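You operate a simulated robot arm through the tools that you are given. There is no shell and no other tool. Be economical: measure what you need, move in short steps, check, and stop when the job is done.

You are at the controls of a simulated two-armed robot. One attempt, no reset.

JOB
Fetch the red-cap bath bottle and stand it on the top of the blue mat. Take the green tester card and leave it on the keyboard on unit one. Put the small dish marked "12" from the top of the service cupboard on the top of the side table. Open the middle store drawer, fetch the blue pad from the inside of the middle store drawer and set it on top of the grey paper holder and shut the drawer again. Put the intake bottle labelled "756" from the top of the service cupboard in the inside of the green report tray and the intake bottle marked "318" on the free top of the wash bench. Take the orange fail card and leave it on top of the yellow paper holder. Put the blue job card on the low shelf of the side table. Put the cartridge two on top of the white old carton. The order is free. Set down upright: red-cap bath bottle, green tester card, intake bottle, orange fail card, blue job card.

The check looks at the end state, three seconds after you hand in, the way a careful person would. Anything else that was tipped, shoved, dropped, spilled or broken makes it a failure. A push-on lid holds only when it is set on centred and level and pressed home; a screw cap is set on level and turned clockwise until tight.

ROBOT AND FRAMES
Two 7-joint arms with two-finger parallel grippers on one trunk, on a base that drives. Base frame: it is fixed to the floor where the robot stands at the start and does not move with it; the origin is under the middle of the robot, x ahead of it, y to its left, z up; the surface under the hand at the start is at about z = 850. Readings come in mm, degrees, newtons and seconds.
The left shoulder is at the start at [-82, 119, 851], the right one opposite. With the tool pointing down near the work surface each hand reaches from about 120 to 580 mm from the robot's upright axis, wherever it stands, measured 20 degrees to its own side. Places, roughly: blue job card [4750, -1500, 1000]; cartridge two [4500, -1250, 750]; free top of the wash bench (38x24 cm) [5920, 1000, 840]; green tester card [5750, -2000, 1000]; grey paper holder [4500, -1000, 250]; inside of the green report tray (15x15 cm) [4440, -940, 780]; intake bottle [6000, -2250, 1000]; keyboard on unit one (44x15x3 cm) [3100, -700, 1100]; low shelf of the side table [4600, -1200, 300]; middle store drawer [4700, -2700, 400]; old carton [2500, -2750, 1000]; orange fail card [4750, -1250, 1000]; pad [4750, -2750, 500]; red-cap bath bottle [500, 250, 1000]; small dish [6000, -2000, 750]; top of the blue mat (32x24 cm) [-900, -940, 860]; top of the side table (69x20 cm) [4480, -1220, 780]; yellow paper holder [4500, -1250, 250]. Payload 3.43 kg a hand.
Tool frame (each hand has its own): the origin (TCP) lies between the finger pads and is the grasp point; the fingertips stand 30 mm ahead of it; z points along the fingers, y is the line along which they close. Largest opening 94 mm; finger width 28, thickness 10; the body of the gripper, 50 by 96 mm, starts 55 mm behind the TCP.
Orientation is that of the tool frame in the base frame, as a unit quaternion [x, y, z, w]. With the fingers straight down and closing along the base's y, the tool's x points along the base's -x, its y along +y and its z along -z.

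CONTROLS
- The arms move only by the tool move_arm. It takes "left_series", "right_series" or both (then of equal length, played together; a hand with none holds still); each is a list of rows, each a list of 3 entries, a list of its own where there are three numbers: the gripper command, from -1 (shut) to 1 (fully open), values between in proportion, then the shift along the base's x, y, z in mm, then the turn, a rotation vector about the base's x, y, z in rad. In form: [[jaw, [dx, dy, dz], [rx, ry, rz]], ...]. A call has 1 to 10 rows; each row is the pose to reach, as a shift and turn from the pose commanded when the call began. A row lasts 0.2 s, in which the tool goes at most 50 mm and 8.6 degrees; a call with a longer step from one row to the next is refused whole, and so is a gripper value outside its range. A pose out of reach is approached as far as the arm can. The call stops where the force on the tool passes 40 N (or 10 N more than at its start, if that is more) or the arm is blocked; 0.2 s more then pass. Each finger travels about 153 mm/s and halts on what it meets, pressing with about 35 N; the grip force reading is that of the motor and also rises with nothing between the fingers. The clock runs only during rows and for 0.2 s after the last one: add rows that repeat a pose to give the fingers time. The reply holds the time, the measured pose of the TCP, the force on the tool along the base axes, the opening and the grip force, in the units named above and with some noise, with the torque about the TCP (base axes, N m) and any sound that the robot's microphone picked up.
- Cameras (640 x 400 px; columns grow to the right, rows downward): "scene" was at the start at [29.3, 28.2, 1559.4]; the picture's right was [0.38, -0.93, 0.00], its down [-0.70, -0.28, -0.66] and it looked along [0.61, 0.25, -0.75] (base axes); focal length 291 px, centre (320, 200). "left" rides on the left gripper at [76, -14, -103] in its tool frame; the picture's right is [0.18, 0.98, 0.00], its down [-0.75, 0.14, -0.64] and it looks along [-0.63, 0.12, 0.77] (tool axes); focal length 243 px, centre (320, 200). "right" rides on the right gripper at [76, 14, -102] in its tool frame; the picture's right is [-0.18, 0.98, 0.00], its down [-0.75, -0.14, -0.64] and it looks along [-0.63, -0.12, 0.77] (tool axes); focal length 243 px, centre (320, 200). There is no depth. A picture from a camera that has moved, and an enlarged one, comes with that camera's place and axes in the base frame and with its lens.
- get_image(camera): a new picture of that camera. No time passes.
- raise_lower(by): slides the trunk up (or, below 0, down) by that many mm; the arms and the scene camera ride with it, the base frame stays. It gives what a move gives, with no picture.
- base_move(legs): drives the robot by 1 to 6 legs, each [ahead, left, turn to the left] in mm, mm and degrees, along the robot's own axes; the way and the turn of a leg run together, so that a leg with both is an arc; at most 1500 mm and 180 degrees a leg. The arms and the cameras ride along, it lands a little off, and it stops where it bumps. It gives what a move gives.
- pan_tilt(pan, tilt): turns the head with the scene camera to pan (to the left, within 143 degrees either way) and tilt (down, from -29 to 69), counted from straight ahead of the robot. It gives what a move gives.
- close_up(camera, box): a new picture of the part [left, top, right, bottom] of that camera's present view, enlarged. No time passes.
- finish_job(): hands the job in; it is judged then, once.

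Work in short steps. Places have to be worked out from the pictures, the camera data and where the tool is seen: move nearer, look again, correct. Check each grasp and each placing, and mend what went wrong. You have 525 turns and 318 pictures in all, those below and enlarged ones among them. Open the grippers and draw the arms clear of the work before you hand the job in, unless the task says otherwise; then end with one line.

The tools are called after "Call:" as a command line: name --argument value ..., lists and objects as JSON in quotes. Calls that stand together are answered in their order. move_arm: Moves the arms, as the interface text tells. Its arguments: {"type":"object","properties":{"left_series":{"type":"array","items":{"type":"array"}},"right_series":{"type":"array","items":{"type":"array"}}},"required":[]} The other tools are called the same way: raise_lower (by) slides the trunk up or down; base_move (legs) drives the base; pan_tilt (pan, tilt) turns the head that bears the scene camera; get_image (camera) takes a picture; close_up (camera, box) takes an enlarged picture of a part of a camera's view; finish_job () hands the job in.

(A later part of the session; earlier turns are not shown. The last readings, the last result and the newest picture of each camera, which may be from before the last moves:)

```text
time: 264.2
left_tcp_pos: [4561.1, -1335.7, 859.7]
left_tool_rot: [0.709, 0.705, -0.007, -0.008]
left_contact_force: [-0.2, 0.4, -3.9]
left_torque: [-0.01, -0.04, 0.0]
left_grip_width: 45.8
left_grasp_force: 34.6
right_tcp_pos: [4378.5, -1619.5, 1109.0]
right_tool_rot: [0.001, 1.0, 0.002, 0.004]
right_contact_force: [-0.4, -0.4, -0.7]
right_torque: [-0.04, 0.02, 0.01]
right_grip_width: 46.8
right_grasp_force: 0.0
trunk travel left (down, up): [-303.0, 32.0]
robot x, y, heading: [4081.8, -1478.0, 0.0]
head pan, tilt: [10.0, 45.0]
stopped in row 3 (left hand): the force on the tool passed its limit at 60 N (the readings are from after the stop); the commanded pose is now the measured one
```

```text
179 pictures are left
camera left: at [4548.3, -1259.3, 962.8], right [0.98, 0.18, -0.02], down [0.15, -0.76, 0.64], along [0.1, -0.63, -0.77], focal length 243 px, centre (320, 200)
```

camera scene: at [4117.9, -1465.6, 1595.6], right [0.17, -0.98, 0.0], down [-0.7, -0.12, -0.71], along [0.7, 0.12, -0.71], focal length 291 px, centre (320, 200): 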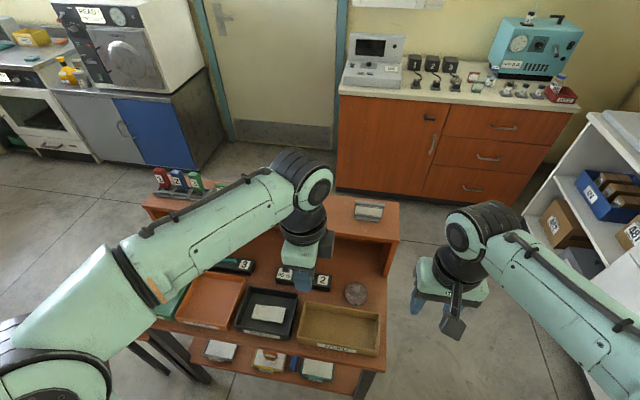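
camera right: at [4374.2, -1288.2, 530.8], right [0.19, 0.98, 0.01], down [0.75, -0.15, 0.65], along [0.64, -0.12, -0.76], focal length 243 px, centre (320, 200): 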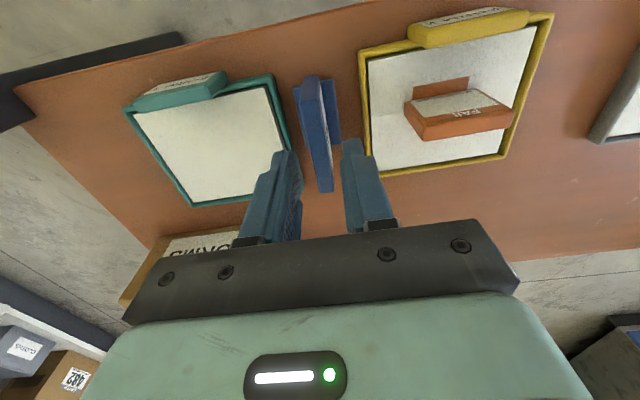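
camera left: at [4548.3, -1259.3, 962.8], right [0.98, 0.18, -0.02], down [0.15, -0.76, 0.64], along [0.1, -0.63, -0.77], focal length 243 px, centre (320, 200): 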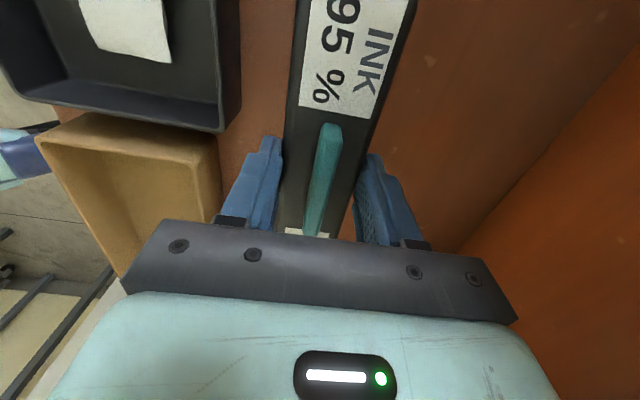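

The gripper body caught under the ledge when rising. The cartridge is already above the tray rim, so I move 30 mm back first, then up.

Call:
move_arm --left_series '[[-0.5, [-3, 0, -3], [0, 0, 0]], [-0.5, [-15, 0, -3], [0, 0, 0]], [-0.5, [-32, 0, 0], [0, 0, 0]], [-0.5, [-40, 0, 15], [0, 0, 0]], [-0.5, [-45, 0, 50], [0, 0, 0]], [-0.5, [-50, 0, 90], [0, 0, 0]], [-0.5, [-70, 0, 130], [0, 0, 0]], [-0.5, [-90, 0, 170], [0, 0, 0]], [-0.5, [-110, 0, 210], [0, 0, 0]]]'

Call:
get_image --camera "scene"

Call:
get_image --camera "left"

```text
time: 266.2
left_tcp_pos: [4450.0, -1335.9, 1070.3]
left_tool_rot: [0.709, 0.705, -0.006, -0.007]
left_contact_force: [-0.4, 0.8, -3.1]
left_torque: [0.03, -0.04, 0.02]
left_grip_width: 45.6
left_grasp_force: 35.3
right_tcp_pos: [4377.4, -1619.7, 1108.5]
right_tool_rot: [0.002, 1.0, 0.002, 0.004]
right_contact_force: [-0.1, -0.9, 1.0]
right_torque: [0.0, -0.03, -0.02]
right_grip_width: 47.2
right_grasp_force: 0.1
trunk travel left (down, up): [-303.0, 32.0]
robot x, y, heading: [4078.2, -1476.4, -0.1]
head pan, tilt: [10.0, 45.0]
```

```text
178 pictures are left
camera scene: at [4116.8, -1465.7, 1595.5], right [0.17, -0.98, 0.0], down [-0.7, -0.12, -0.71], along [0.7, 0.12, -0.71], focal length 291 px, centre (320, 200)
```

scene: 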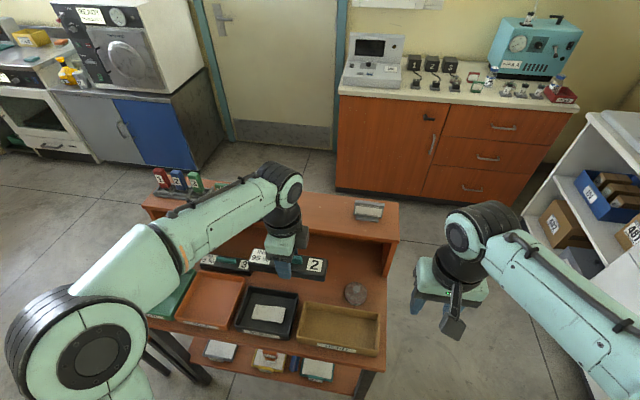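

```text
177 pictures are left
camera left: at [4437.0, -1260.0, 1174.3], right [0.98, 0.18, -0.02], down [0.15, -0.75, 0.64], along [0.1, -0.63, -0.77], focal length 243 px, centre (320, 200)
```

left: 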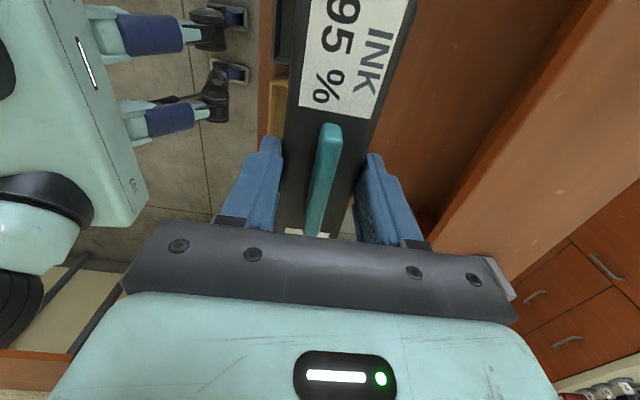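

Cartridge two is held and everything else stands. I tuck the arm in, then drive to the carton cart.

Call:
move_arm --left_series '[[-0.5, [-30, 5, 20], [0, 0, 0]], [-0.5, [-65, 10, 40], [0, 0, 0]], [-0.5, [-75, 15, 40], [0, 0, 0]]]'

Call:
base_move --legs '[[-60, 0, 0], [0, -580, 0], [-1400, 0, 0], [-270, 0, 0], [0, 0, -90]]'

Call:
pan_tilt --pan 0 --tilt 40

Call:
get_image --camera "scene"

```text
time: 267.1
left_tcp_pos: [4375.1, -1319.4, 1111.3]
left_tool_rot: [0.709, 0.705, -0.007, -0.007]
left_contact_force: [0.0, -0.4, -2.9]
left_torque: [0.03, 0.02, -0.01]
left_grip_width: 45.7
left_grasp_force: 35.0
right_tcp_pos: [4378.1, -1619.3, 1108.6]
right_tool_rot: [0.002, 1.0, 0.002, 0.003]
right_contact_force: [0.8, -0.5, -0.5]
right_torque: [0.0, -0.02, -0.02]
right_grip_width: 47.0
right_grasp_force: 0.0
trunk travel left (down, up): [-303.0, 32.0]
robot x, y, heading: [4081.6, -1479.0, 0.1]
head pan, tilt: [10.0, 45.0]
```

```text
time: 285.0
left_tcp_pos: [2515.8, -2336.2, 1110.7]
left_tool_rot: [1.0, -0.006, -0.001, -0.01]
left_contact_force: [-0.6, 0.3, -3.3]
left_torque: [-0.03, 0.01, 0.01]
left_grip_width: 45.6
left_grasp_force: 35.1
right_tcp_pos: [2216.9, -2335.0, 1108.9]
right_tool_rot: [0.711, 0.703, -0.001, 0.002]
right_contact_force: [-0.7, 0.5, -0.1]
right_torque: [-0.01, 0.01, 0.03]
right_grip_width: 47.0
right_grasp_force: 0.1
trunk travel left (down, up): [-303.0, 32.0]
robot x, y, heading: [2360.6, -2038.6, -90.3]
head pan, tilt: [10.0, 45.0]
```

```text
time: 285.8
left_tcp_pos: [2515.8, -2335.7, 1110.7]
left_tool_rot: [1.0, -0.005, 0.001, -0.01]
left_contact_force: [0.8, -0.1, -3.4]
left_torque: [0.01, 0.0, 0.0]
left_grip_width: 45.4
left_grasp_force: 35.2
right_tcp_pos: [2216.9, -2334.9, 1110.0]
right_tool_rot: [0.711, 0.704, 0.0, 0.003]
right_contact_force: [0.0, 0.0, 0.3]
right_torque: [-0.02, 0.02, -0.03]
right_grip_width: 47.2
right_grasp_force: 0.0
trunk travel left (down, up): [-303.0, 32.0]
robot x, y, heading: [2359.8, -2037.5, -90.6]
head pan, tilt: [0.0, 40.0]
```

```text
176 pictures are left
camera scene: at [2360.1, -2082.1, 1602.8], right [-1.0, 0.01, 0.0], down [0.0, 0.64, -0.77], along [0.0, -0.77, -0.64], focal length 291 px, centre (320, 200)
```

scene: 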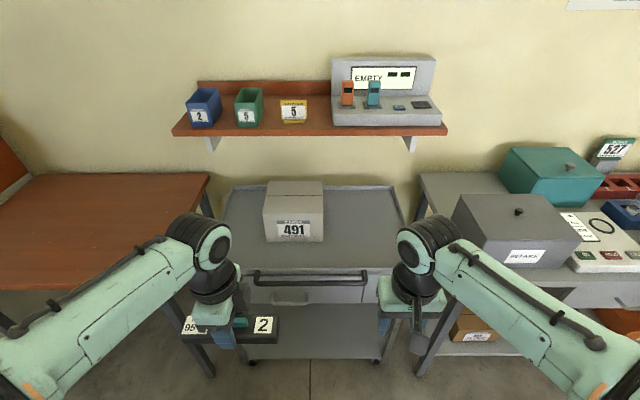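

The carton marked 491 stands on the cart. I take hand-camera views for a second angle to find its height.

Call:
get_image --camera "right"

Call:
get_image --camera "left"

```text
175 pictures are left
camera right: at [2230.4, -2259.2, 1210.4], right [0.98, -0.19, 0.01], down [-0.15, -0.75, 0.65], along [-0.12, -0.63, -0.76], focal length 243 px, centre (320, 200)
```

right: 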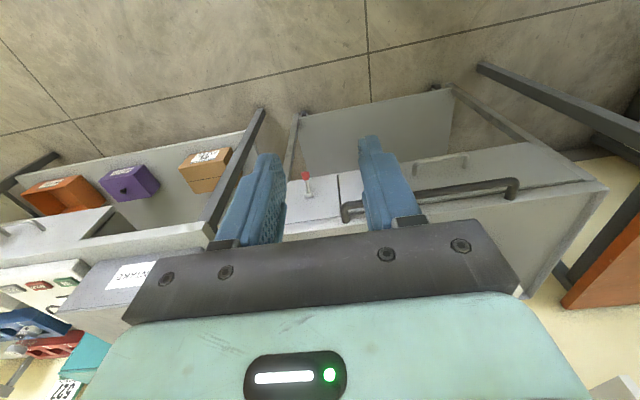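

```text
174 pictures are left
camera left: at [2592.0, -2324.7, 1214.0], right [0.17, -0.98, -0.02], down [-0.76, -0.15, 0.64], along [-0.63, -0.1, -0.77], focal length 243 px, centre (320, 200)
```

left: 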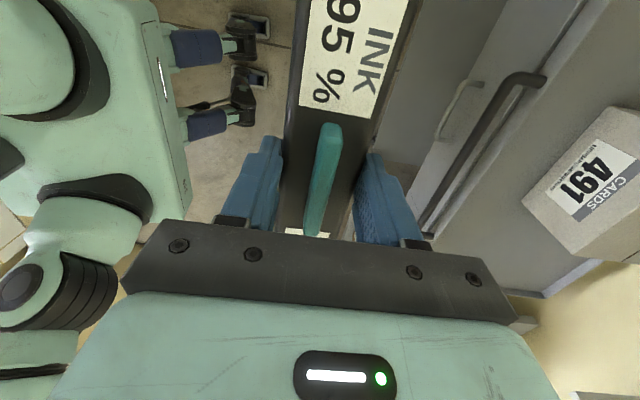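

Triangulated: carton top z≈917, spanning x 2350..2570, y -2836..-3020; wall shelf front near y≈-3000, z≈1139. I drive closer and raise the trunk fully.

Call:
base_move --legs '[[0, -50, 0.5], [300, 0, 0]]'

Call:
raise_lower --by 30

Call:
pan_tilt --pan 0 --tilt 50

Call:
get_image --camera "scene"

Call:
get_image --camera "left"

```text
time: 288.5
left_tcp_pos: [2471.1, -2632.9, 1110.8]
left_tool_rot: [1.0, 0.0, 0.0, -0.01]
left_contact_force: [0.6, -1.7, -4.5]
left_torque: [0.01, 0.02, 0.05]
left_grip_width: 45.8
left_grasp_force: 35.0
right_tcp_pos: [2169.5, -2635.5, 1108.5]
right_tool_rot: [0.708, 0.707, 0.0, 0.003]
right_contact_force: [-0.3, -1.2, 0.0]
right_torque: [0.02, -0.02, 0.0]
right_grip_width: 46.8
right_grasp_force: 0.1
trunk travel left (down, up): [-303.0, 32.0]
robot x, y, heading: [2309.2, -2340.7, -89.8]
head pan, tilt: [0.0, 40.0]
```

```text
time: 289.3
left_tcp_pos: [2470.3, -2633.3, 1140.8]
left_tool_rot: [1.0, -0.001, 0.001, -0.01]
left_contact_force: [-0.6, -0.1, -3.5]
left_torque: [-0.03, 0.02, -0.02]
left_grip_width: 45.7
left_grasp_force: 35.3
right_tcp_pos: [2170.5, -2636.0, 1139.0]
right_tool_rot: [0.708, 0.707, -0.001, 0.004]
right_contact_force: [-0.1, 0.0, 0.2]
right_torque: [-0.03, -0.02, 0.0]
right_grip_width: 47.1
right_grasp_force: 0.0
trunk travel left (down, up): [-333.0, 2.0]
robot x, y, heading: [2309.6, -2338.2, -89.6]
head pan, tilt: [0.0, 40.0]
```

```text
time: 290.0
left_tcp_pos: [2469.8, -2633.3, 1141.1]
left_tool_rot: [1.0, -0.001, 0.001, -0.009]
left_contact_force: [-0.5, 0.4, -2.7]
left_torque: [-0.01, 0.01, -0.03]
left_grip_width: 45.7
left_grasp_force: 34.7
right_tcp_pos: [2170.2, -2634.7, 1137.9]
right_tool_rot: [0.708, 0.706, -0.001, 0.003]
right_contact_force: [-0.6, -0.4, 0.1]
right_torque: [-0.01, 0.01, 0.02]
right_grip_width: 46.8
right_grasp_force: 0.0
trunk travel left (down, up): [-333.0, 2.0]
robot x, y, heading: [2313.3, -2335.2, -89.9]
head pan, tilt: [0.0, 50.0]
```

```text
173 pictures are left
camera scene: at [2311.1, -2371.8, 1619.0], right [-1.0, 0.0, 0.0], down [0.0, 0.77, -0.64], along [0.0, -0.64, -0.77], focal length 291 px, centre (320, 200)
```

scene: 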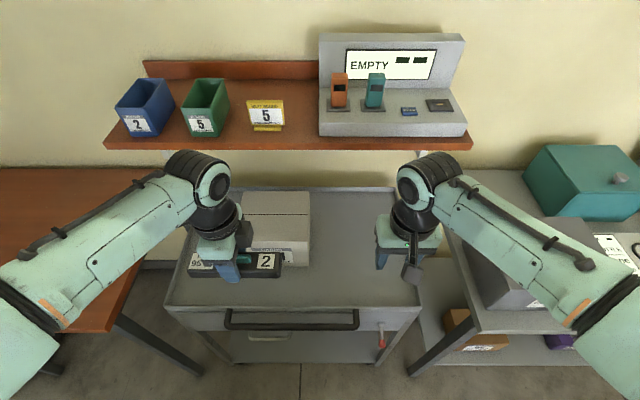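

```text
172 pictures are left
camera left: at [2545.3, -2620.5, 1244.1], right [0.18, -0.98, -0.02], down [-0.75, -0.15, 0.64], along [-0.63, -0.1, -0.77], focal length 243 px, centre (320, 200)
```

left: 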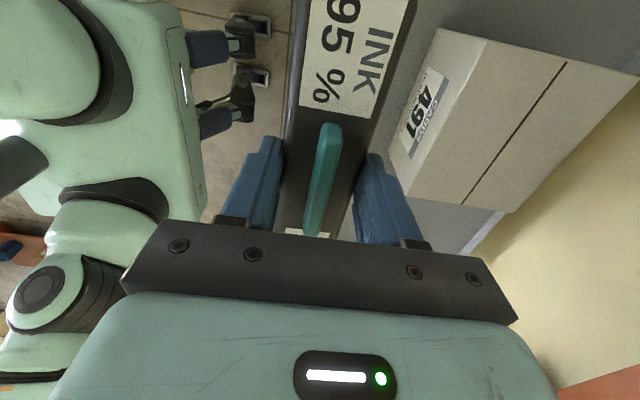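

Refined: carton top z≈954, x 2348..2544, y -2790..-2954; the wall shelf's front edge (y≈-2862, z≈1203) overhangs, so I'll set the cartridge on the front half at y≈-2818. I move over it.

Call:
move_arm --left_series '[[-0.5, [-6, -40, 0], [-0.02, 0, 0]], [-0.5, [-12, -80, 0], [-0.02, 0, 0]], [-0.5, [-18, -120, -10], [-0.02, 0, 0]], [-0.5, [-24, -155, -30], [-0.02, 0, 0]], [-0.5, [-24, -175, -65], [-0.02, 0, 0]], [-0.5, [-24, -185, -105], [-0.02, 0, 0]], [-0.5, [-24, -185, -120], [-0.02, 0, 0]], [-0.5, [-24, -185, -120], [-0.02, 0, 0]]]'

Call:
get_image --camera "scene"

Call:
get_image --camera "left"

```text
time: 291.8
left_tcp_pos: [2445.8, -2818.1, 1020.6]
left_tool_rot: [1.0, -0.001, 0.0, 0.001]
left_contact_force: [0.0, 0.2, -4.1]
left_torque: [0.0, -0.02, 0.01]
left_grip_width: 45.6
left_grasp_force: 34.8
right_tcp_pos: [2170.0, -2635.1, 1139.1]
right_tool_rot: [0.708, 0.707, -0.001, 0.003]
right_contact_force: [0.5, -0.2, -0.6]
right_torque: [0.03, -0.03, -0.01]
right_grip_width: 47.3
right_grasp_force: 0.1
trunk travel left (down, up): [-333.0, 2.0]
robot x, y, heading: [2307.5, -2338.3, -89.7]
head pan, tilt: [0.0, 50.0]
```

```text
171 pictures are left
camera scene: at [2311.1, -2372.6, 1619.0], right [-1.0, 0.0, 0.0], down [0.0, 0.77, -0.64], along [0.0, -0.64, -0.77], focal length 291 px, centre (320, 200)
```

scene: 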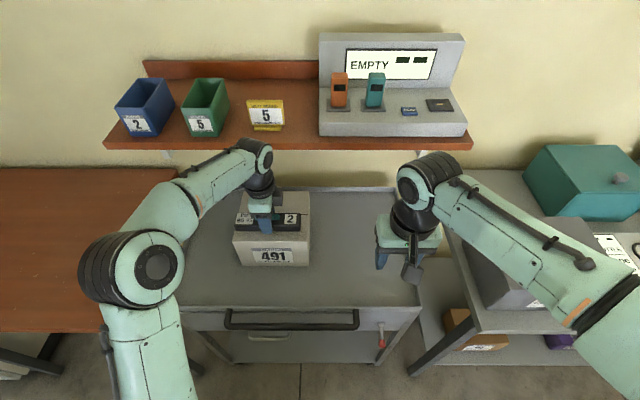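

```text
170 pictures are left
camera left: at [2521.9, -2803.7, 1123.7], right [0.18, -0.98, 0.0], down [-0.75, -0.14, 0.64], along [-0.63, -0.12, -0.77], focal length 243 px, centre (320, 200)
```

left: 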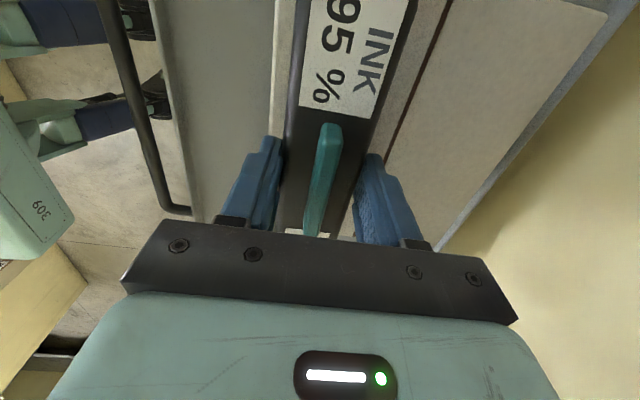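

The cartridge is over the carton's front half, within its edge. I lower to contact near z≈988.

Call:
move_arm --left_series '[[-0.5, [0, 0, -12], [0, 0, 0]], [-0.5, [0, 0, -20], [0, 0, 0]], [-0.5, [0, 0, -24], [0, 0, 0]], [-0.5, [0, 0, -27], [0, 0, 0]], [-0.5, [0, 0, -30], [0, 0, 0]], [-0.5, [0, 0, -33], [0, 0, 0]], [-0.5, [0, 0, -36], [0, 0, 0]], [-0.5, [0, 0, -39], [0, 0, 0]], [-0.5, [0, 0, -42], [0, 0, 0]], [-0.5, [0, 0, -45], [0, 0, 0]]]'

```text
time: 293.3
left_tcp_pos: [2445.0, -2817.9, 993.2]
left_tool_rot: [1.0, -0.001, -0.001, 0.006]
left_contact_force: [0.8, 4.4, 14.3]
left_torque: [0.54, -0.46, 0.1]
left_grip_width: 45.9
left_grasp_force: 19.8
right_tcp_pos: [2169.5, -2633.8, 1137.9]
right_tool_rot: [0.707, 0.707, -0.001, 0.004]
right_contact_force: [-0.6, 0.0, 0.4]
right_torque: [-0.02, 0.05, -0.03]
right_grip_width: 46.9
right_grasp_force: 0.1
trunk travel left (down, up): [-333.0, 2.0]
robot x, y, heading: [2309.1, -2339.4, -89.7]
head pan, tilt: [0.0, 50.0]
stopped in row 7 (left hand): the force on the tool passed its limit at 47 N (the readings are from after the stop); the commanded pose is now the measured one
```

It rests on the carton. I ease, open, rise and draw back.

Call:
move_arm --left_series '[[-0.5, [0, 0, 1], [0, 0, 0]], [0.1, [0, 0, 1], [0, 0, 0]], [0.35, [0, 0, 1], [0, 0, 0]], [0.35, [0, 0, 1], [0, 0, 0]], [0.35, [0, 0, 25], [0, 0, 0]], [0.35, [0, 15, 60], [0, 0, 0]], [0.35, [0, 50, 90], [0, 0, 0]], [0.35, [0, 90, 115], [0, 0, 0]], [0.35, [10, 135, 130], [0, 0, 0]], [0.35, [20, 175, 140], [0, 0, 0]]]'

Call:
get_image --camera "scene"

Call:
get_image --camera "left"

```text
time: 295.5
left_tcp_pos: [2466.6, -2641.6, 1131.1]
left_tool_rot: [1.0, -0.001, -0.001, 0.006]
left_contact_force: [-0.2, 0.1, 0.5]
left_torque: [-0.03, 0.0, 0.01]
left_grip_width: 63.4
left_grasp_force: 0.1
right_tcp_pos: [2170.6, -2634.7, 1140.0]
right_tool_rot: [0.708, 0.706, -0.001, 0.004]
right_contact_force: [-0.1, -0.5, -0.2]
right_torque: [-0.01, 0.03, 0.01]
right_grip_width: 47.1
right_grasp_force: 0.1
trunk travel left (down, up): [-333.0, 2.0]
robot x, y, heading: [2307.5, -2339.2, -89.8]
head pan, tilt: [0.0, 50.0]
```

```text
169 pictures are left
camera scene: at [2311.3, -2370.8, 1619.0], right [-1.0, 0.0, 0.0], down [0.0, 0.77, -0.64], along [0.0, -0.64, -0.77], focal length 291 px, centre (320, 200)
```

scene: 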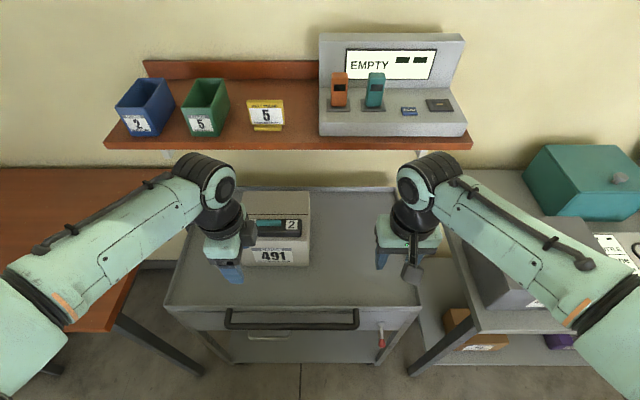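

```text
168 pictures are left
camera left: at [2541.6, -2627.2, 1233.4], right [0.18, -0.98, 0.01], down [-0.75, -0.13, 0.64], along [-0.63, -0.13, -0.76], focal length 243 px, centre (320, 200)
```

left: 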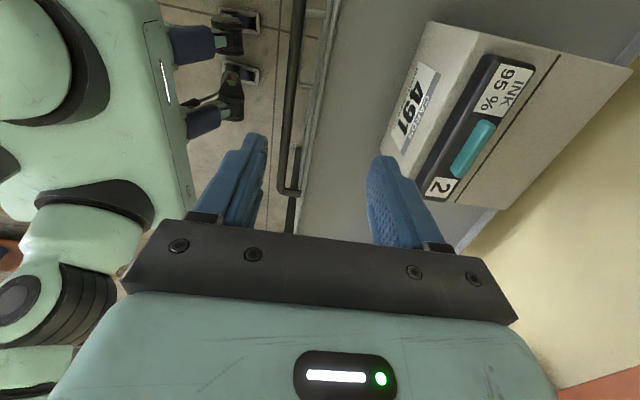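

Cartridge two rests on the carton. Now to the store drawer: I back off and strafe along the corridor to x≈4700.

Call:
base_move --legs '[[-290, 0, 0], [0, 1200, 0], [0, 1180, 0]]'

Call:
pan_tilt --pan 0 --tilt 45

Call:
get_image --camera "scene"

```text
time: 318.1
left_tcp_pos: [4837.0, -2361.6, 1129.9]
left_tool_rot: [1.0, -0.008, -0.001, 0.005]
left_contact_force: [0.6, -0.1, 0.5]
left_torque: [0.02, -0.01, 0.02]
left_grip_width: 63.4
left_grasp_force: 0.1
right_tcp_pos: [4539.7, -2349.4, 1138.2]
right_tool_rot: [0.714, 0.701, 0.0, 0.003]
right_contact_force: [-0.6, 0.8, 0.0]
right_torque: [0.0, 0.0, 0.03]
right_grip_width: 47.0
right_grasp_force: 0.0
trunk travel left (down, up): [-333.0, 2.0]
robot x, y, heading: [4688.3, -2054.8, -90.7]
head pan, tilt: [0.0, 50.0]
```

```text
time: 318.7
left_tcp_pos: [4835.7, -2362.2, 1131.4]
left_tool_rot: [1.0, -0.008, -0.001, 0.004]
left_contact_force: [0.4, -0.6, -0.1]
left_torque: [0.0, 0.03, 0.03]
left_grip_width: 63.3
left_grasp_force: 0.0
right_tcp_pos: [4541.0, -2350.8, 1138.1]
right_tool_rot: [0.714, 0.701, -0.001, 0.004]
right_contact_force: [-0.1, 0.1, 0.3]
right_torque: [-0.03, -0.02, -0.01]
right_grip_width: 46.9
right_grasp_force: 0.0
trunk travel left (down, up): [-333.0, 2.0]
robot x, y, heading: [4685.7, -2054.8, -90.9]
head pan, tilt: [0.0, 45.0]
```

```text
167 pictures are left
camera scene: at [4686.4, -2093.2, 1625.9], right [-1.0, 0.01, 0.0], down [0.01, 0.71, -0.71], along [-0.01, -0.71, -0.71], focal length 291 px, centre (320, 200)
```

scene: 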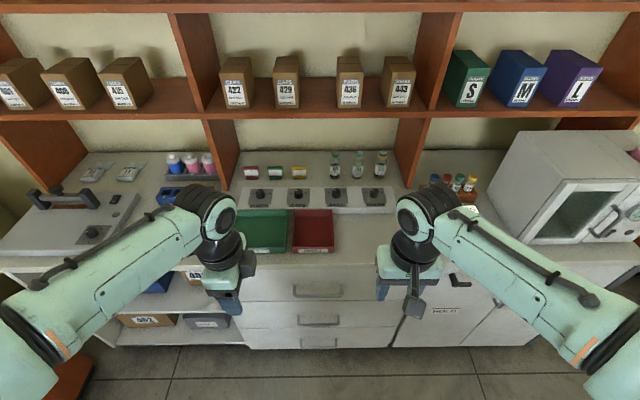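

The middle drawer's handle is at roughly [4690, -2555, ~480]. I lower the trunk and turn the right hand so its fingers point forward, closing vertically on the bar.

Call:
raise_lower --by -300

Call:
move_arm --right_series '[[0.3, [0, 0, -25], [-0.083, -0.083, -0.083]], [0.3, [0, 0, -50], [-0.166, -0.166, -0.166]], [0.3, [0, 0, -75], [-0.249, -0.249, -0.249]], [0.3, [0, 0, -100], [-0.332, -0.332, -0.332]], [0.3, [0, 0, -125], [-0.415, -0.415, -0.415]], [0.3, [0, 0, -150], [-0.498, -0.498, -0.498]], [0.3, [0, 0, -175], [-0.581, -0.581, -0.581]], [0.3, [0, 0, -200], [-0.664, -0.664, -0.664]], [0.3, [0, 0, -225], [-0.747, -0.747, -0.747]], [0.3, [0, 0, -250], [-0.83, -0.83, -0.83]]]'

```text
time: 321.7
left_tcp_pos: [4837.1, -2362.0, 832.1]
left_tool_rot: [1.0, -0.009, -0.001, 0.004]
left_contact_force: [0.2, -0.1, -0.1]
left_torque: [-0.02, 0.01, -0.02]
left_grip_width: 63.6
left_grasp_force: 0.0
right_tcp_pos: [4540.3, -2350.8, 838.6]
right_tool_rot: [0.713, 0.701, 0.0, 0.004]
right_contact_force: [0.5, 0.0, -0.2]
right_torque: [0.0, 0.03, 0.0]
right_grip_width: 46.9
right_grasp_force: 0.0
trunk travel left (down, up): [-33.0, 302.0]
robot x, y, heading: [4683.7, -2056.2, -90.6]
head pan, tilt: [0.0, 45.0]
```

```text
time: 323.9
left_tcp_pos: [4835.8, -2362.9, 830.5]
left_tool_rot: [1.0, -0.009, -0.001, 0.004]
left_contact_force: [1.0, 1.1, -0.4]
left_torque: [0.01, 0.0, -0.02]
left_grip_width: 63.5
left_grasp_force: 0.0
right_tcp_pos: [4532.9, -2391.0, 570.9]
right_tool_rot: [0.802, 0.254, 0.003, 0.54]
right_contact_force: [0.4, -0.1, 0.8]
right_torque: [0.02, 0.02, -0.03]
right_grip_width: 61.4
right_grasp_force: 0.0
right hand out of reach, approached as far as the arm can: row 7, 8, 9, 10
trunk travel left (down, up): [-33.0, 302.0]
robot x, y, heading: [4684.6, -2056.2, -90.8]
head pan, tilt: [0.0, 45.0]
```

The pose is too close in; I move the hand forward while finishing the turn.

Call:
move_arm --right_series '[[0.3, [10, -40, 0], [0, 0, 0]], [0.3, [20, -70, 0], [-0.075, -0.072, -0.074]], [0.3, [30, -95, -5], [-0.15, -0.144, -0.148]], [0.3, [40, -110, -10], [-0.225, -0.216, -0.222]], [0.3, [50, -110, -15], [-0.3, -0.288, -0.296]], [0.3, [60, -110, -20], [-0.376, -0.361, -0.37]], [0.3, [60, -110, -20], [-0.376, -0.361, -0.37]]]'

Call:
get_image --camera "scene"

Call:
get_image --camera "right"

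```text
time: 325.5
left_tcp_pos: [4837.4, -2362.9, 830.9]
left_tool_rot: [1.0, -0.009, -0.001, 0.004]
left_contact_force: [-0.6, 0.0, 0.2]
left_torque: [0.0, 0.01, 0.03]
left_grip_width: 63.5
left_grasp_force: 0.1
right_tcp_pos: [4592.7, -2500.0, 551.9]
right_tool_rot: [0.707, -0.001, 0.0, 0.707]
right_contact_force: [0.4, -0.2, -0.5]
right_torque: [0.0, 0.0, -0.01]
right_grip_width: 60.7
right_grasp_force: 0.1
trunk travel left (down, up): [-33.0, 302.0]
robot x, y, heading: [4686.8, -2055.4, -91.1]
head pan, tilt: [0.0, 45.0]
```

```text
166 pictures are left
camera scene: at [4685.7, -2137.8, 1313.7], right [-1.0, 0.01, 0.0], down [0.01, 0.71, -0.71], along [-0.01, -0.71, -0.71], focal length 291 px, centre (320, 200)
```

scene: 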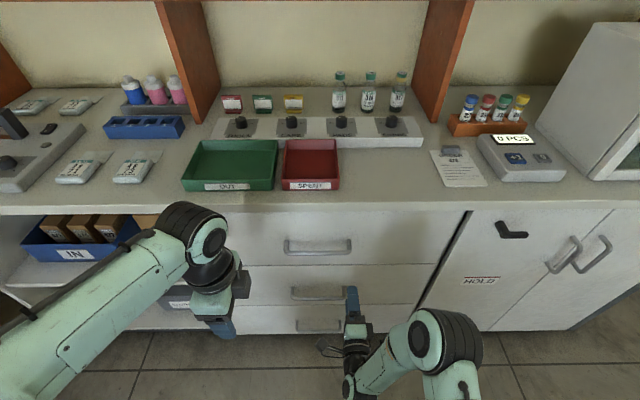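

```text
165 pictures are left
camera right: at [4668.7, -2398.0, 566.1], right [-0.18, 0.0, 0.98], down [-0.75, 0.64, -0.14], along [-0.63, -0.77, -0.12], focal length 243 px, centre (320, 200)
```

right: 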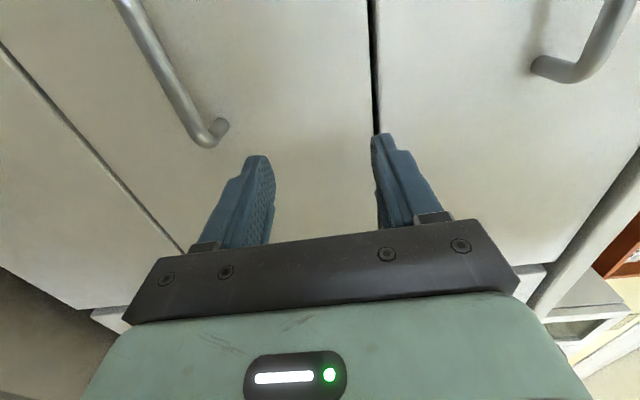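

The bar lies at about x 4600..4766, y≈-2565, z≈478. I align the right hand with its middle, then move in.

Call:
move_arm --right_series '[[0.3, [25, 15, -20], [0, 0, 0]], [0.3, [50, 15, -40], [0, 0, 0]], [0.3, [75, 15, -60], [0, 0, 0]], [0.3, [90, 15, -74], [0, 0, 0]], [0.3, [90, 0, -74], [0, 0, 0]], [0.3, [90, 0, -74], [0, 0, 0]]]'

Call:
get_image --camera "right"

Call:
close_up --camera "scene" --box '[240, 220, 420, 370]'

```text
time: 326.9
left_tcp_pos: [4836.0, -2361.3, 831.1]
left_tool_rot: [1.0, -0.009, -0.001, 0.004]
left_contact_force: [-0.3, -0.5, -0.1]
left_torque: [0.01, 0.01, 0.0]
left_grip_width: 63.3
left_grasp_force: 0.0
right_tcp_pos: [4683.7, -2499.7, 478.4]
right_tool_rot: [0.708, 0.0, 0.0, 0.707]
right_contact_force: [1.1, -1.2, 0.1]
right_torque: [0.03, 0.02, 0.02]
right_grip_width: 61.0
right_grasp_force: 0.1
trunk travel left (down, up): [-33.0, 302.0]
robot x, y, heading: [4686.7, -2052.8, -91.0]
head pan, tilt: [0.0, 45.0]
```

```text
164 pictures are left
camera right: at [4758.8, -2398.4, 492.4], right [-0.18, 0.0, 0.98], down [-0.75, 0.64, -0.14], along [-0.63, -0.77, -0.12], focal length 243 px, centre (320, 200)
```

right: 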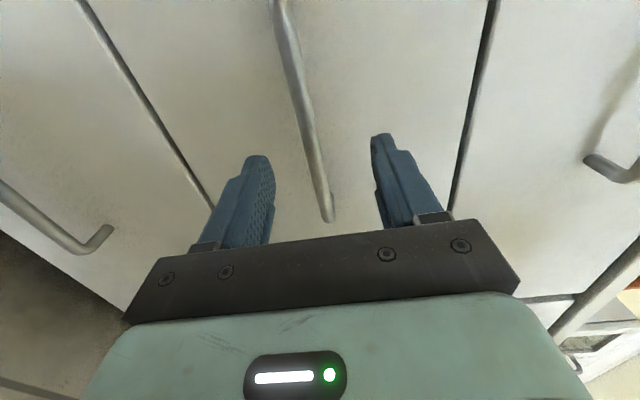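

```text
2.67 times, centred on (330, 295) of scene
camera zoom: at [4685.7, -2137.8, 1313.6], right [-1.0, 0.01, 0.0], down [0.01, 0.71, -0.71], along [-0.01, -0.71, -0.71], focal length 777 px, centre (293, -53)
```

zoom: 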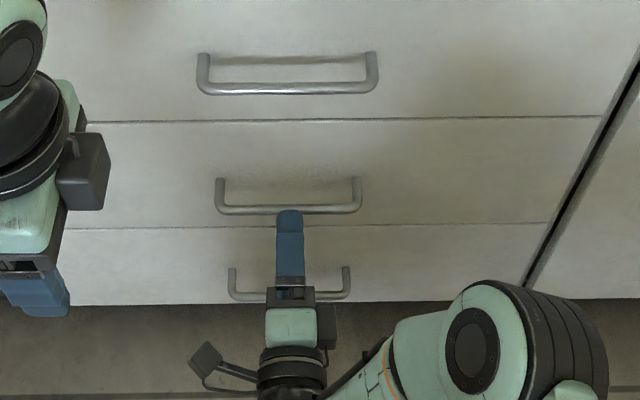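

The bar lies between the fingers. I move forward ≈47 mm and close on it.

Call:
move_arm --right_series '[[0.3, [0, -20, 0], [0, 0, 0]], [0.3, [0, -38, 0], [0, 0, 0]], [0.3, [0, -47, 0], [0, 0, 0]], [0.3, [0, -47, 0], [0, 0, 0]]]'

Call:
get_image --camera "right"

```text
time: 327.9
left_tcp_pos: [4835.9, -2362.6, 831.7]
left_tool_rot: [1.0, -0.009, -0.001, 0.004]
left_contact_force: [1.2, 0.3, 0.2]
left_torque: [0.01, 0.04, 0.0]
left_grip_width: 63.7
left_grasp_force: 0.0
right_tcp_pos: [4684.4, -2546.2, 478.1]
right_tool_rot: [0.707, 0.0, 0.0, 0.707]
right_contact_force: [0.4, 0.5, 0.2]
right_torque: [0.05, 0.0, -0.02]
right_grip_width: 61.1
right_grasp_force: 0.1
trunk travel left (down, up): [-33.0, 302.0]
robot x, y, heading: [4684.0, -2057.9, -90.7]
head pan, tilt: [0.0, 45.0]
```

```text
162 pictures are left
camera right: at [4758.4, -2445.2, 492.3], right [-0.18, 0.0, 0.98], down [-0.75, 0.64, -0.14], along [-0.63, -0.77, -0.12], focal length 243 px, centre (320, 200)
```

right: 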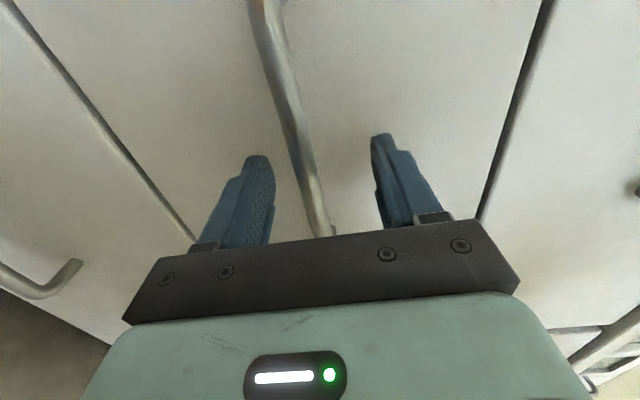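

I close and read the width.

Call:
move_arm --right_series '[[0, [0, 0, 0], [0, 0, 0]], [-0.6, [0, 0, 0], [0, 0, 0]], [-1, [0, 0, 0], [0, 0, 0]], [-1, [0, 0, 0], [0, 0, 0]]]'

Call:
get_image --camera "right"

```text
time: 328.9
left_tcp_pos: [4836.5, -2364.0, 830.8]
left_tool_rot: [1.0, -0.009, 0.0, 0.003]
left_contact_force: [0.3, -0.2, -0.4]
left_torque: [-0.02, 0.02, 0.05]
left_grip_width: 63.4
left_grasp_force: 0.1
right_tcp_pos: [4683.5, -2545.4, 471.6]
right_tool_rot: [0.714, 0.002, -0.001, 0.7]
right_contact_force: [-0.9, 8.9, -32.5]
right_torque: [0.21, -0.17, -0.07]
right_grip_width: 11.6
right_grasp_force: 44.8
trunk travel left (down, up): [-33.0, 302.0]
robot x, y, heading: [4686.3, -2059.5, -90.6]
head pan, tilt: [0.0, 45.0]
```

```text
161 pictures are left
camera right: at [4758.0, -2443.5, 487.9], right [-0.18, -0.02, 0.98], down [-0.76, 0.64, -0.13], along [-0.63, -0.77, -0.13], focal length 243 px, centre (320, 200)
```

right: 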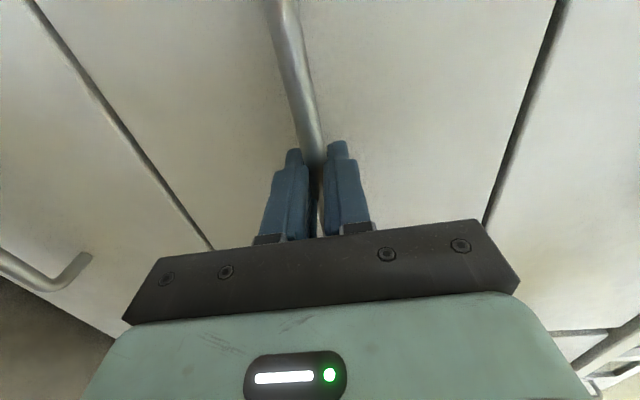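

The bar is gripped (11.6 mm). I ease the hand 6 mm down to relieve the strain, then pull with the base.

Call:
move_arm --right_series '[[-1, [0, 0, -3], [0, 0, 0]], [-1, [0, 0, -6], [0, 0, 0]], [-1, [0, 0, -6], [0, 0, 0]]]'

Call:
base_move --legs '[[-120, 0, 0]]'

Call:
get_image --camera "scene"

```text
time: 329.7
left_tcp_pos: [4836.0, -2361.4, 831.1]
left_tool_rot: [1.0, -0.009, 0.0, 0.006]
left_contact_force: [-0.1, -0.1, 0.4]
left_torque: [-0.01, -0.04, 0.0]
left_grip_width: 63.5
left_grasp_force: 0.1
right_tcp_pos: [4681.7, -2545.8, 472.4]
right_tool_rot: [0.708, 0.0, 0.0, 0.706]
right_contact_force: [-10.0, 30.9, -9.3]
right_torque: [0.11, 0.09, 0.61]
right_grip_width: 11.7
right_grasp_force: 45.3
trunk travel left (down, up): [-33.0, 302.0]
robot x, y, heading: [4684.6, -2055.8, -90.7]
head pan, tilt: [0.0, 45.0]
```

```text
time: 330.9
left_tcp_pos: [4837.5, -2244.0, 831.3]
left_tool_rot: [1.0, -0.009, 0.0, 0.004]
left_contact_force: [-1.1, 1.1, 0.3]
left_torque: [-0.03, 0.02, 0.01]
left_grip_width: 63.4
left_grasp_force: 0.1
right_tcp_pos: [4682.2, -2428.7, 472.5]
right_tool_rot: [0.707, 0.0, -0.002, 0.707]
right_contact_force: [-9.9, -1.2, -11.4]
right_torque: [0.1, -0.09, 0.87]
right_grip_width: 11.7
right_grasp_force: 44.9
trunk travel left (down, up): [-33.0, 302.0]
robot x, y, heading: [4687.2, -1935.9, -90.8]
head pan, tilt: [0.0, 45.0]
```

```text
160 pictures are left
camera scene: at [4686.7, -2019.7, 1313.6], right [-1.0, 0.01, 0.0], down [0.01, 0.71, -0.71], along [-0.01, -0.71, -0.71], focal length 291 px, centre (320, 200)
```

scene: 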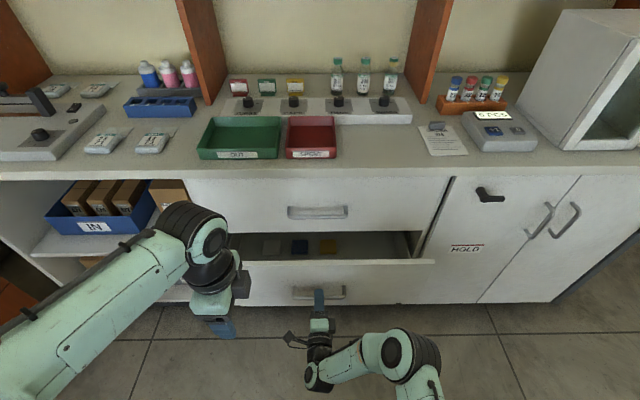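

The drawer slides; the blue pad is visible deeper at y≈-2680. I pull 100 mm more (the side table behind allows to y≈-1830).

Call:
base_move --legs '[[-100, 0, 0]]'

Call:
move_arm --right_series '[[-1, [0, 15, 0], [0, 0, 0]], [-1, [0, 30, 0], [0, 0, 0]], [-1, [0, 45, 0], [0, 0, 0]], [-1, [0, 55, 0], [0, 0, 0]], [-1, [0, 55, 0], [0, 0, 0]]]'

Call:
get_image --camera "scene"

```text
time: 332.0
left_tcp_pos: [4838.1, -2190.4, 832.6]
left_tool_rot: [1.0, -0.009, -0.001, 0.005]
left_contact_force: [-0.3, -0.3, 0.3]
left_torque: [-0.01, -0.01, 0.03]
left_grip_width: 63.7
left_grasp_force: 0.1
right_tcp_pos: [4682.7, -2372.4, 472.5]
right_tool_rot: [0.706, -0.002, -0.003, 0.708]
right_contact_force: [1.0, 0.0, -7.7]
right_torque: [0.12, -0.19, -0.43]
right_grip_width: 11.6
right_grasp_force: 45.1
trunk travel left (down, up): [-33.0, 302.0]
robot x, y, heading: [4683.5, -1882.4, -90.8]
head pan, tilt: [0.0, 45.0]
stopped in leg 1: the force on the tool passed its limit at 86 N (the readings are from after the stop); the commanded pose is now the measured one
```

```text
time: 333.2
left_tcp_pos: [4837.9, -2190.3, 831.2]
left_tool_rot: [1.0, -0.01, -0.001, 0.005]
left_contact_force: [-0.7, 0.6, -0.2]
left_torque: [0.01, 0.01, 0.01]
left_grip_width: 63.5
left_grasp_force: 0.1
right_tcp_pos: [4683.8, -2317.2, 471.6]
right_tool_rot: [0.706, -0.002, -0.005, 0.709]
right_contact_force: [-6.2, 0.3, -18.1]
right_torque: [0.18, -0.34, 0.81]
right_grip_width: 11.5
right_grasp_force: 45.3
trunk travel left (down, up): [-33.0, 302.0]
robot x, y, heading: [4687.3, -1880.0, -90.7]
head pan, tilt: [0.0, 45.0]
```

```text
159 pictures are left
camera scene: at [4687.6, -1968.5, 1313.1], right [-1.0, 0.02, 0.0], down [0.01, 0.71, -0.7], along [-0.01, -0.7, -0.71], focal length 291 px, centre (320, 200)
```

scene: 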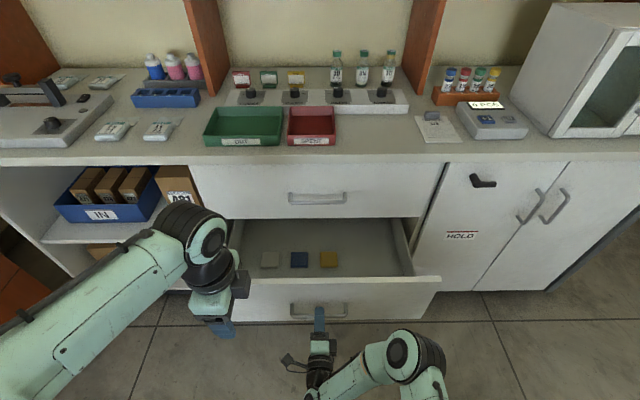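

The pads lie in a row: grey, blue, yellow; the blue one now near [4754, -2562]. I pull 45 mm more.

Call:
base_move --legs '[[-45, 0, 0]]'

Call:
close_up --camera "scene" --box '[220, 190, 460, 340]'

```text
time: 333.9
left_tcp_pos: [4839.1, -2189.3, 832.5]
left_tool_rot: [1.0, -0.009, -0.001, 0.005]
left_contact_force: [0.3, -0.2, -0.6]
left_torque: [0.02, 0.0, 0.02]
left_grip_width: 63.1
left_grasp_force: 0.1
right_tcp_pos: [4682.5, -2315.8, 472.5]
right_tool_rot: [0.707, -0.002, -0.004, 0.707]
right_contact_force: [2.5, -1.4, -8.7]
right_torque: [0.14, -0.36, -0.67]
right_grip_width: 11.8
right_grasp_force: 44.6
trunk travel left (down, up): [-33.0, 302.0]
robot x, y, heading: [4686.6, -1884.6, -90.8]
head pan, tilt: [0.0, 45.0]
stopped in leg 1: the robot was blocked; the commanded pose is now the measured one
```

```text
2.67 times, centred on (340, 265) of scene
camera zoom: at [4687.7, -1968.0, 1313.8], right [-1.0, 0.01, 0.0], down [0.01, 0.71, -0.7], along [-0.01, -0.7, -0.71], focal length 777 px, centre (267, 27)
```

zoom: 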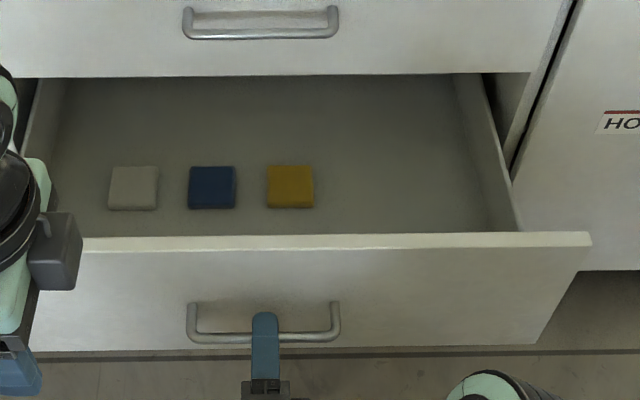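

Blocked at y≈-1882; I look back to see if the base touches the side table.

Call:
pan_tilt --pan -140 --tilt 45

Call:
get_image --camera "scene"

Call:
pan_tilt --pan 0 --tilt 45

```text
time: 336.1
left_tcp_pos: [4837.9, -2191.9, 831.7]
left_tool_rot: [1.0, -0.01, -0.002, 0.004]
left_contact_force: [-0.1, -0.7, -0.1]
left_torque: [0.0, 0.01, -0.01]
left_grip_width: 63.4
left_grasp_force: 0.1
right_tcp_pos: [4682.9, -2316.7, 471.7]
right_tool_rot: [0.705, -0.002, -0.004, 0.709]
right_contact_force: [0.3, 0.3, -11.3]
right_torque: [0.07, -0.32, 0.36]
right_grip_width: 11.5
right_grasp_force: 45.0
trunk travel left (down, up): [-33.0, 302.0]
robot x, y, heading: [4687.9, -1876.9, -91.1]
head pan, tilt: [-140.0, 45.0]
```

```text
157 pictures are left
camera scene: at [4637.5, -1825.1, 1313.9], right [0.78, 0.63, 0.0], down [0.45, -0.54, -0.71], along [-0.45, 0.55, -0.7], focal length 291 px, centre (320, 200)
```

scene: 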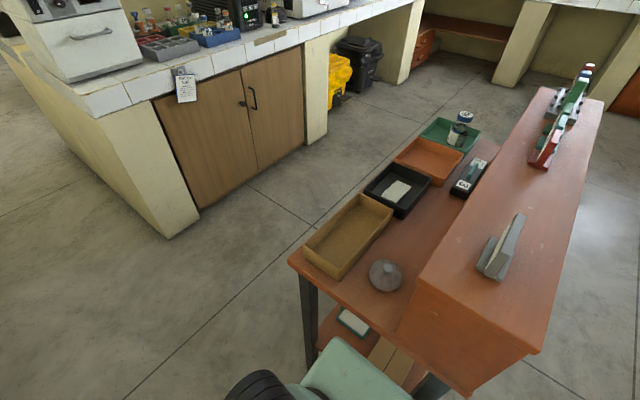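

```text
time: 338.4
left_tcp_pos: [4837.5, -2191.2, 832.8]
left_tool_rot: [1.0, -0.01, -0.002, 0.004]
left_contact_force: [-0.1, 0.5, -0.3]
left_torque: [-0.02, 0.0, 0.04]
left_grip_width: 63.4
left_grasp_force: 0.0
right_tcp_pos: [4684.2, -2316.3, 471.1]
right_tool_rot: [0.705, -0.001, -0.005, 0.709]
right_contact_force: [2.1, -0.1, -12.8]
right_torque: [0.16, -0.36, -0.07]
right_grip_width: 11.9
right_grasp_force: 45.6
trunk travel left (down, up): [-33.0, 302.0]
robot x, y, heading: [4688.9, -1880.9, -91.1]
head pan, tilt: [0.0, 45.0]
```

The base touches the table end but nothing moved. I release the handle, draw the hand back and lift it over the drawer front.

Call:
move_arm --right_series '[[0, [0, 0, 0], [0, 0, 0]], [0.3, [0, 0, 0], [0, 0, 0]], [0.3, [0, 12, 0], [0, 0, 0]], [0.3, [0, 30, 0], [0, 0, 0]], [0.3, [0, 35, 0], [0, 0, 0]]]'

Call:
get_image --camera "right"

```text
time: 339.6
left_tcp_pos: [4836.3, -2191.0, 832.2]
left_tool_rot: [1.0, -0.01, -0.003, 0.005]
left_contact_force: [-0.3, -0.4, -0.2]
left_torque: [-0.02, 0.01, 0.03]
left_grip_width: 63.4
left_grasp_force: 0.1
right_tcp_pos: [4682.1, -2280.0, 474.1]
right_tool_rot: [0.705, -0.001, -0.003, 0.71]
right_contact_force: [-0.3, 0.3, -0.7]
right_torque: [0.03, 0.02, 0.0]
right_grip_width: 61.4
right_grasp_force: 0.1
trunk travel left (down, up): [-33.0, 302.0]
robot x, y, heading: [4691.8, -1880.9, -90.8]
head pan, tilt: [0.0, 45.0]
```

```text
156 pictures are left
camera right: at [4759.3, -2179.5, 486.1], right [-0.18, 0.01, 0.98], down [-0.75, 0.65, -0.14], along [-0.64, -0.76, -0.11], focal length 243 px, centre (320, 200)
```

right: 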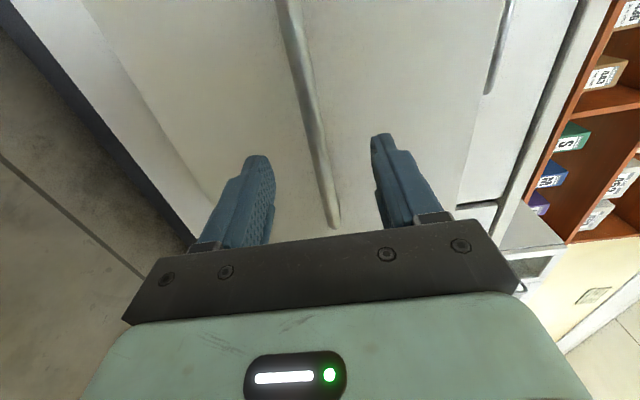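

The hand is free of the bar. I raise the right hand and turn the left one back to close along x.

Call:
move_arm --left_series '[[0.6, [0, 0, 0], [0, 0, 0.145]], [0.6, [0, 0, 0], [0, 0, 0.29]], [0.6, [0, 0, 0], [0, 0, 0.435]], [0.6, [0, 0, 0], [0, 0, 0.58]], [0.6, [0, 0, 0], [0, 0, 0.725]], [0.6, [0, 0, 0], [0, 0, 0.87]], [0.6, [0, 0, 0], [0, 0, 1.015]], [0.6, [0, 0, 0], [0, 0, 1.16]], [0.6, [0, 0, 0], [0, 0, 1.305]], [0.6, [0, 0, 0], [0, 0, 1.45]]]' --right_series '[[0.3, [0, 0, 25], [0, 0, 0]], [0.3, [0, 0, 50], [0, 0, 0]], [0.3, [0, 0, 75], [0, 0, 0]], [0.3, [0, 0, 100], [0, 0, 0]], [0.3, [0, 0, 130], [0, 0, 0]], [0.3, [0, 0, 160], [0, 0, 0]], [0.3, [0, 0, 190], [0, 0, 0]], [0.3, [-20, 0, 220], [0, 0, 0]], [0.3, [-50, 0, 240], [0, 0, 0]], [0.3, [-80, 0, 260], [0, 0, 0]]]'

Call:
get_image --camera "scene"

```text
time: 341.8
left_tcp_pos: [4837.3, -2190.8, 833.2]
left_tool_rot: [0.754, 0.657, 0.006, 0.004]
left_contact_force: [0.1, -0.5, -0.2]
left_torque: [-0.02, 0.0, 0.0]
left_grip_width: 75.2
left_grasp_force: 0.1
right_tcp_pos: [4602.2, -2282.7, 733.0]
right_tool_rot: [0.705, -0.003, -0.004, 0.709]
right_contact_force: [0.4, -0.1, 0.2]
right_torque: [-0.01, -0.03, 0.03]
right_grip_width: 61.0
right_grasp_force: 0.1
trunk travel left (down, up): [-33.0, 302.0]
robot x, y, heading: [4688.3, -1878.5, -90.8]
head pan, tilt: [0.0, 45.0]
```

```text
155 pictures are left
camera scene: at [4687.6, -1969.5, 1313.1], right [-1.0, 0.01, 0.0], down [0.01, 0.71, -0.7], along [-0.01, -0.7, -0.71], focal length 291 px, centre (320, 200)
```

scene: 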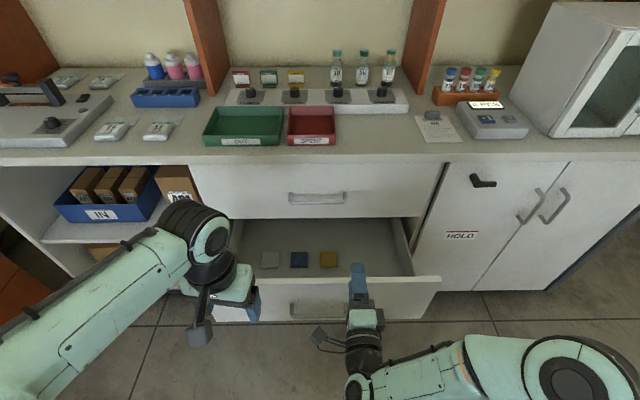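

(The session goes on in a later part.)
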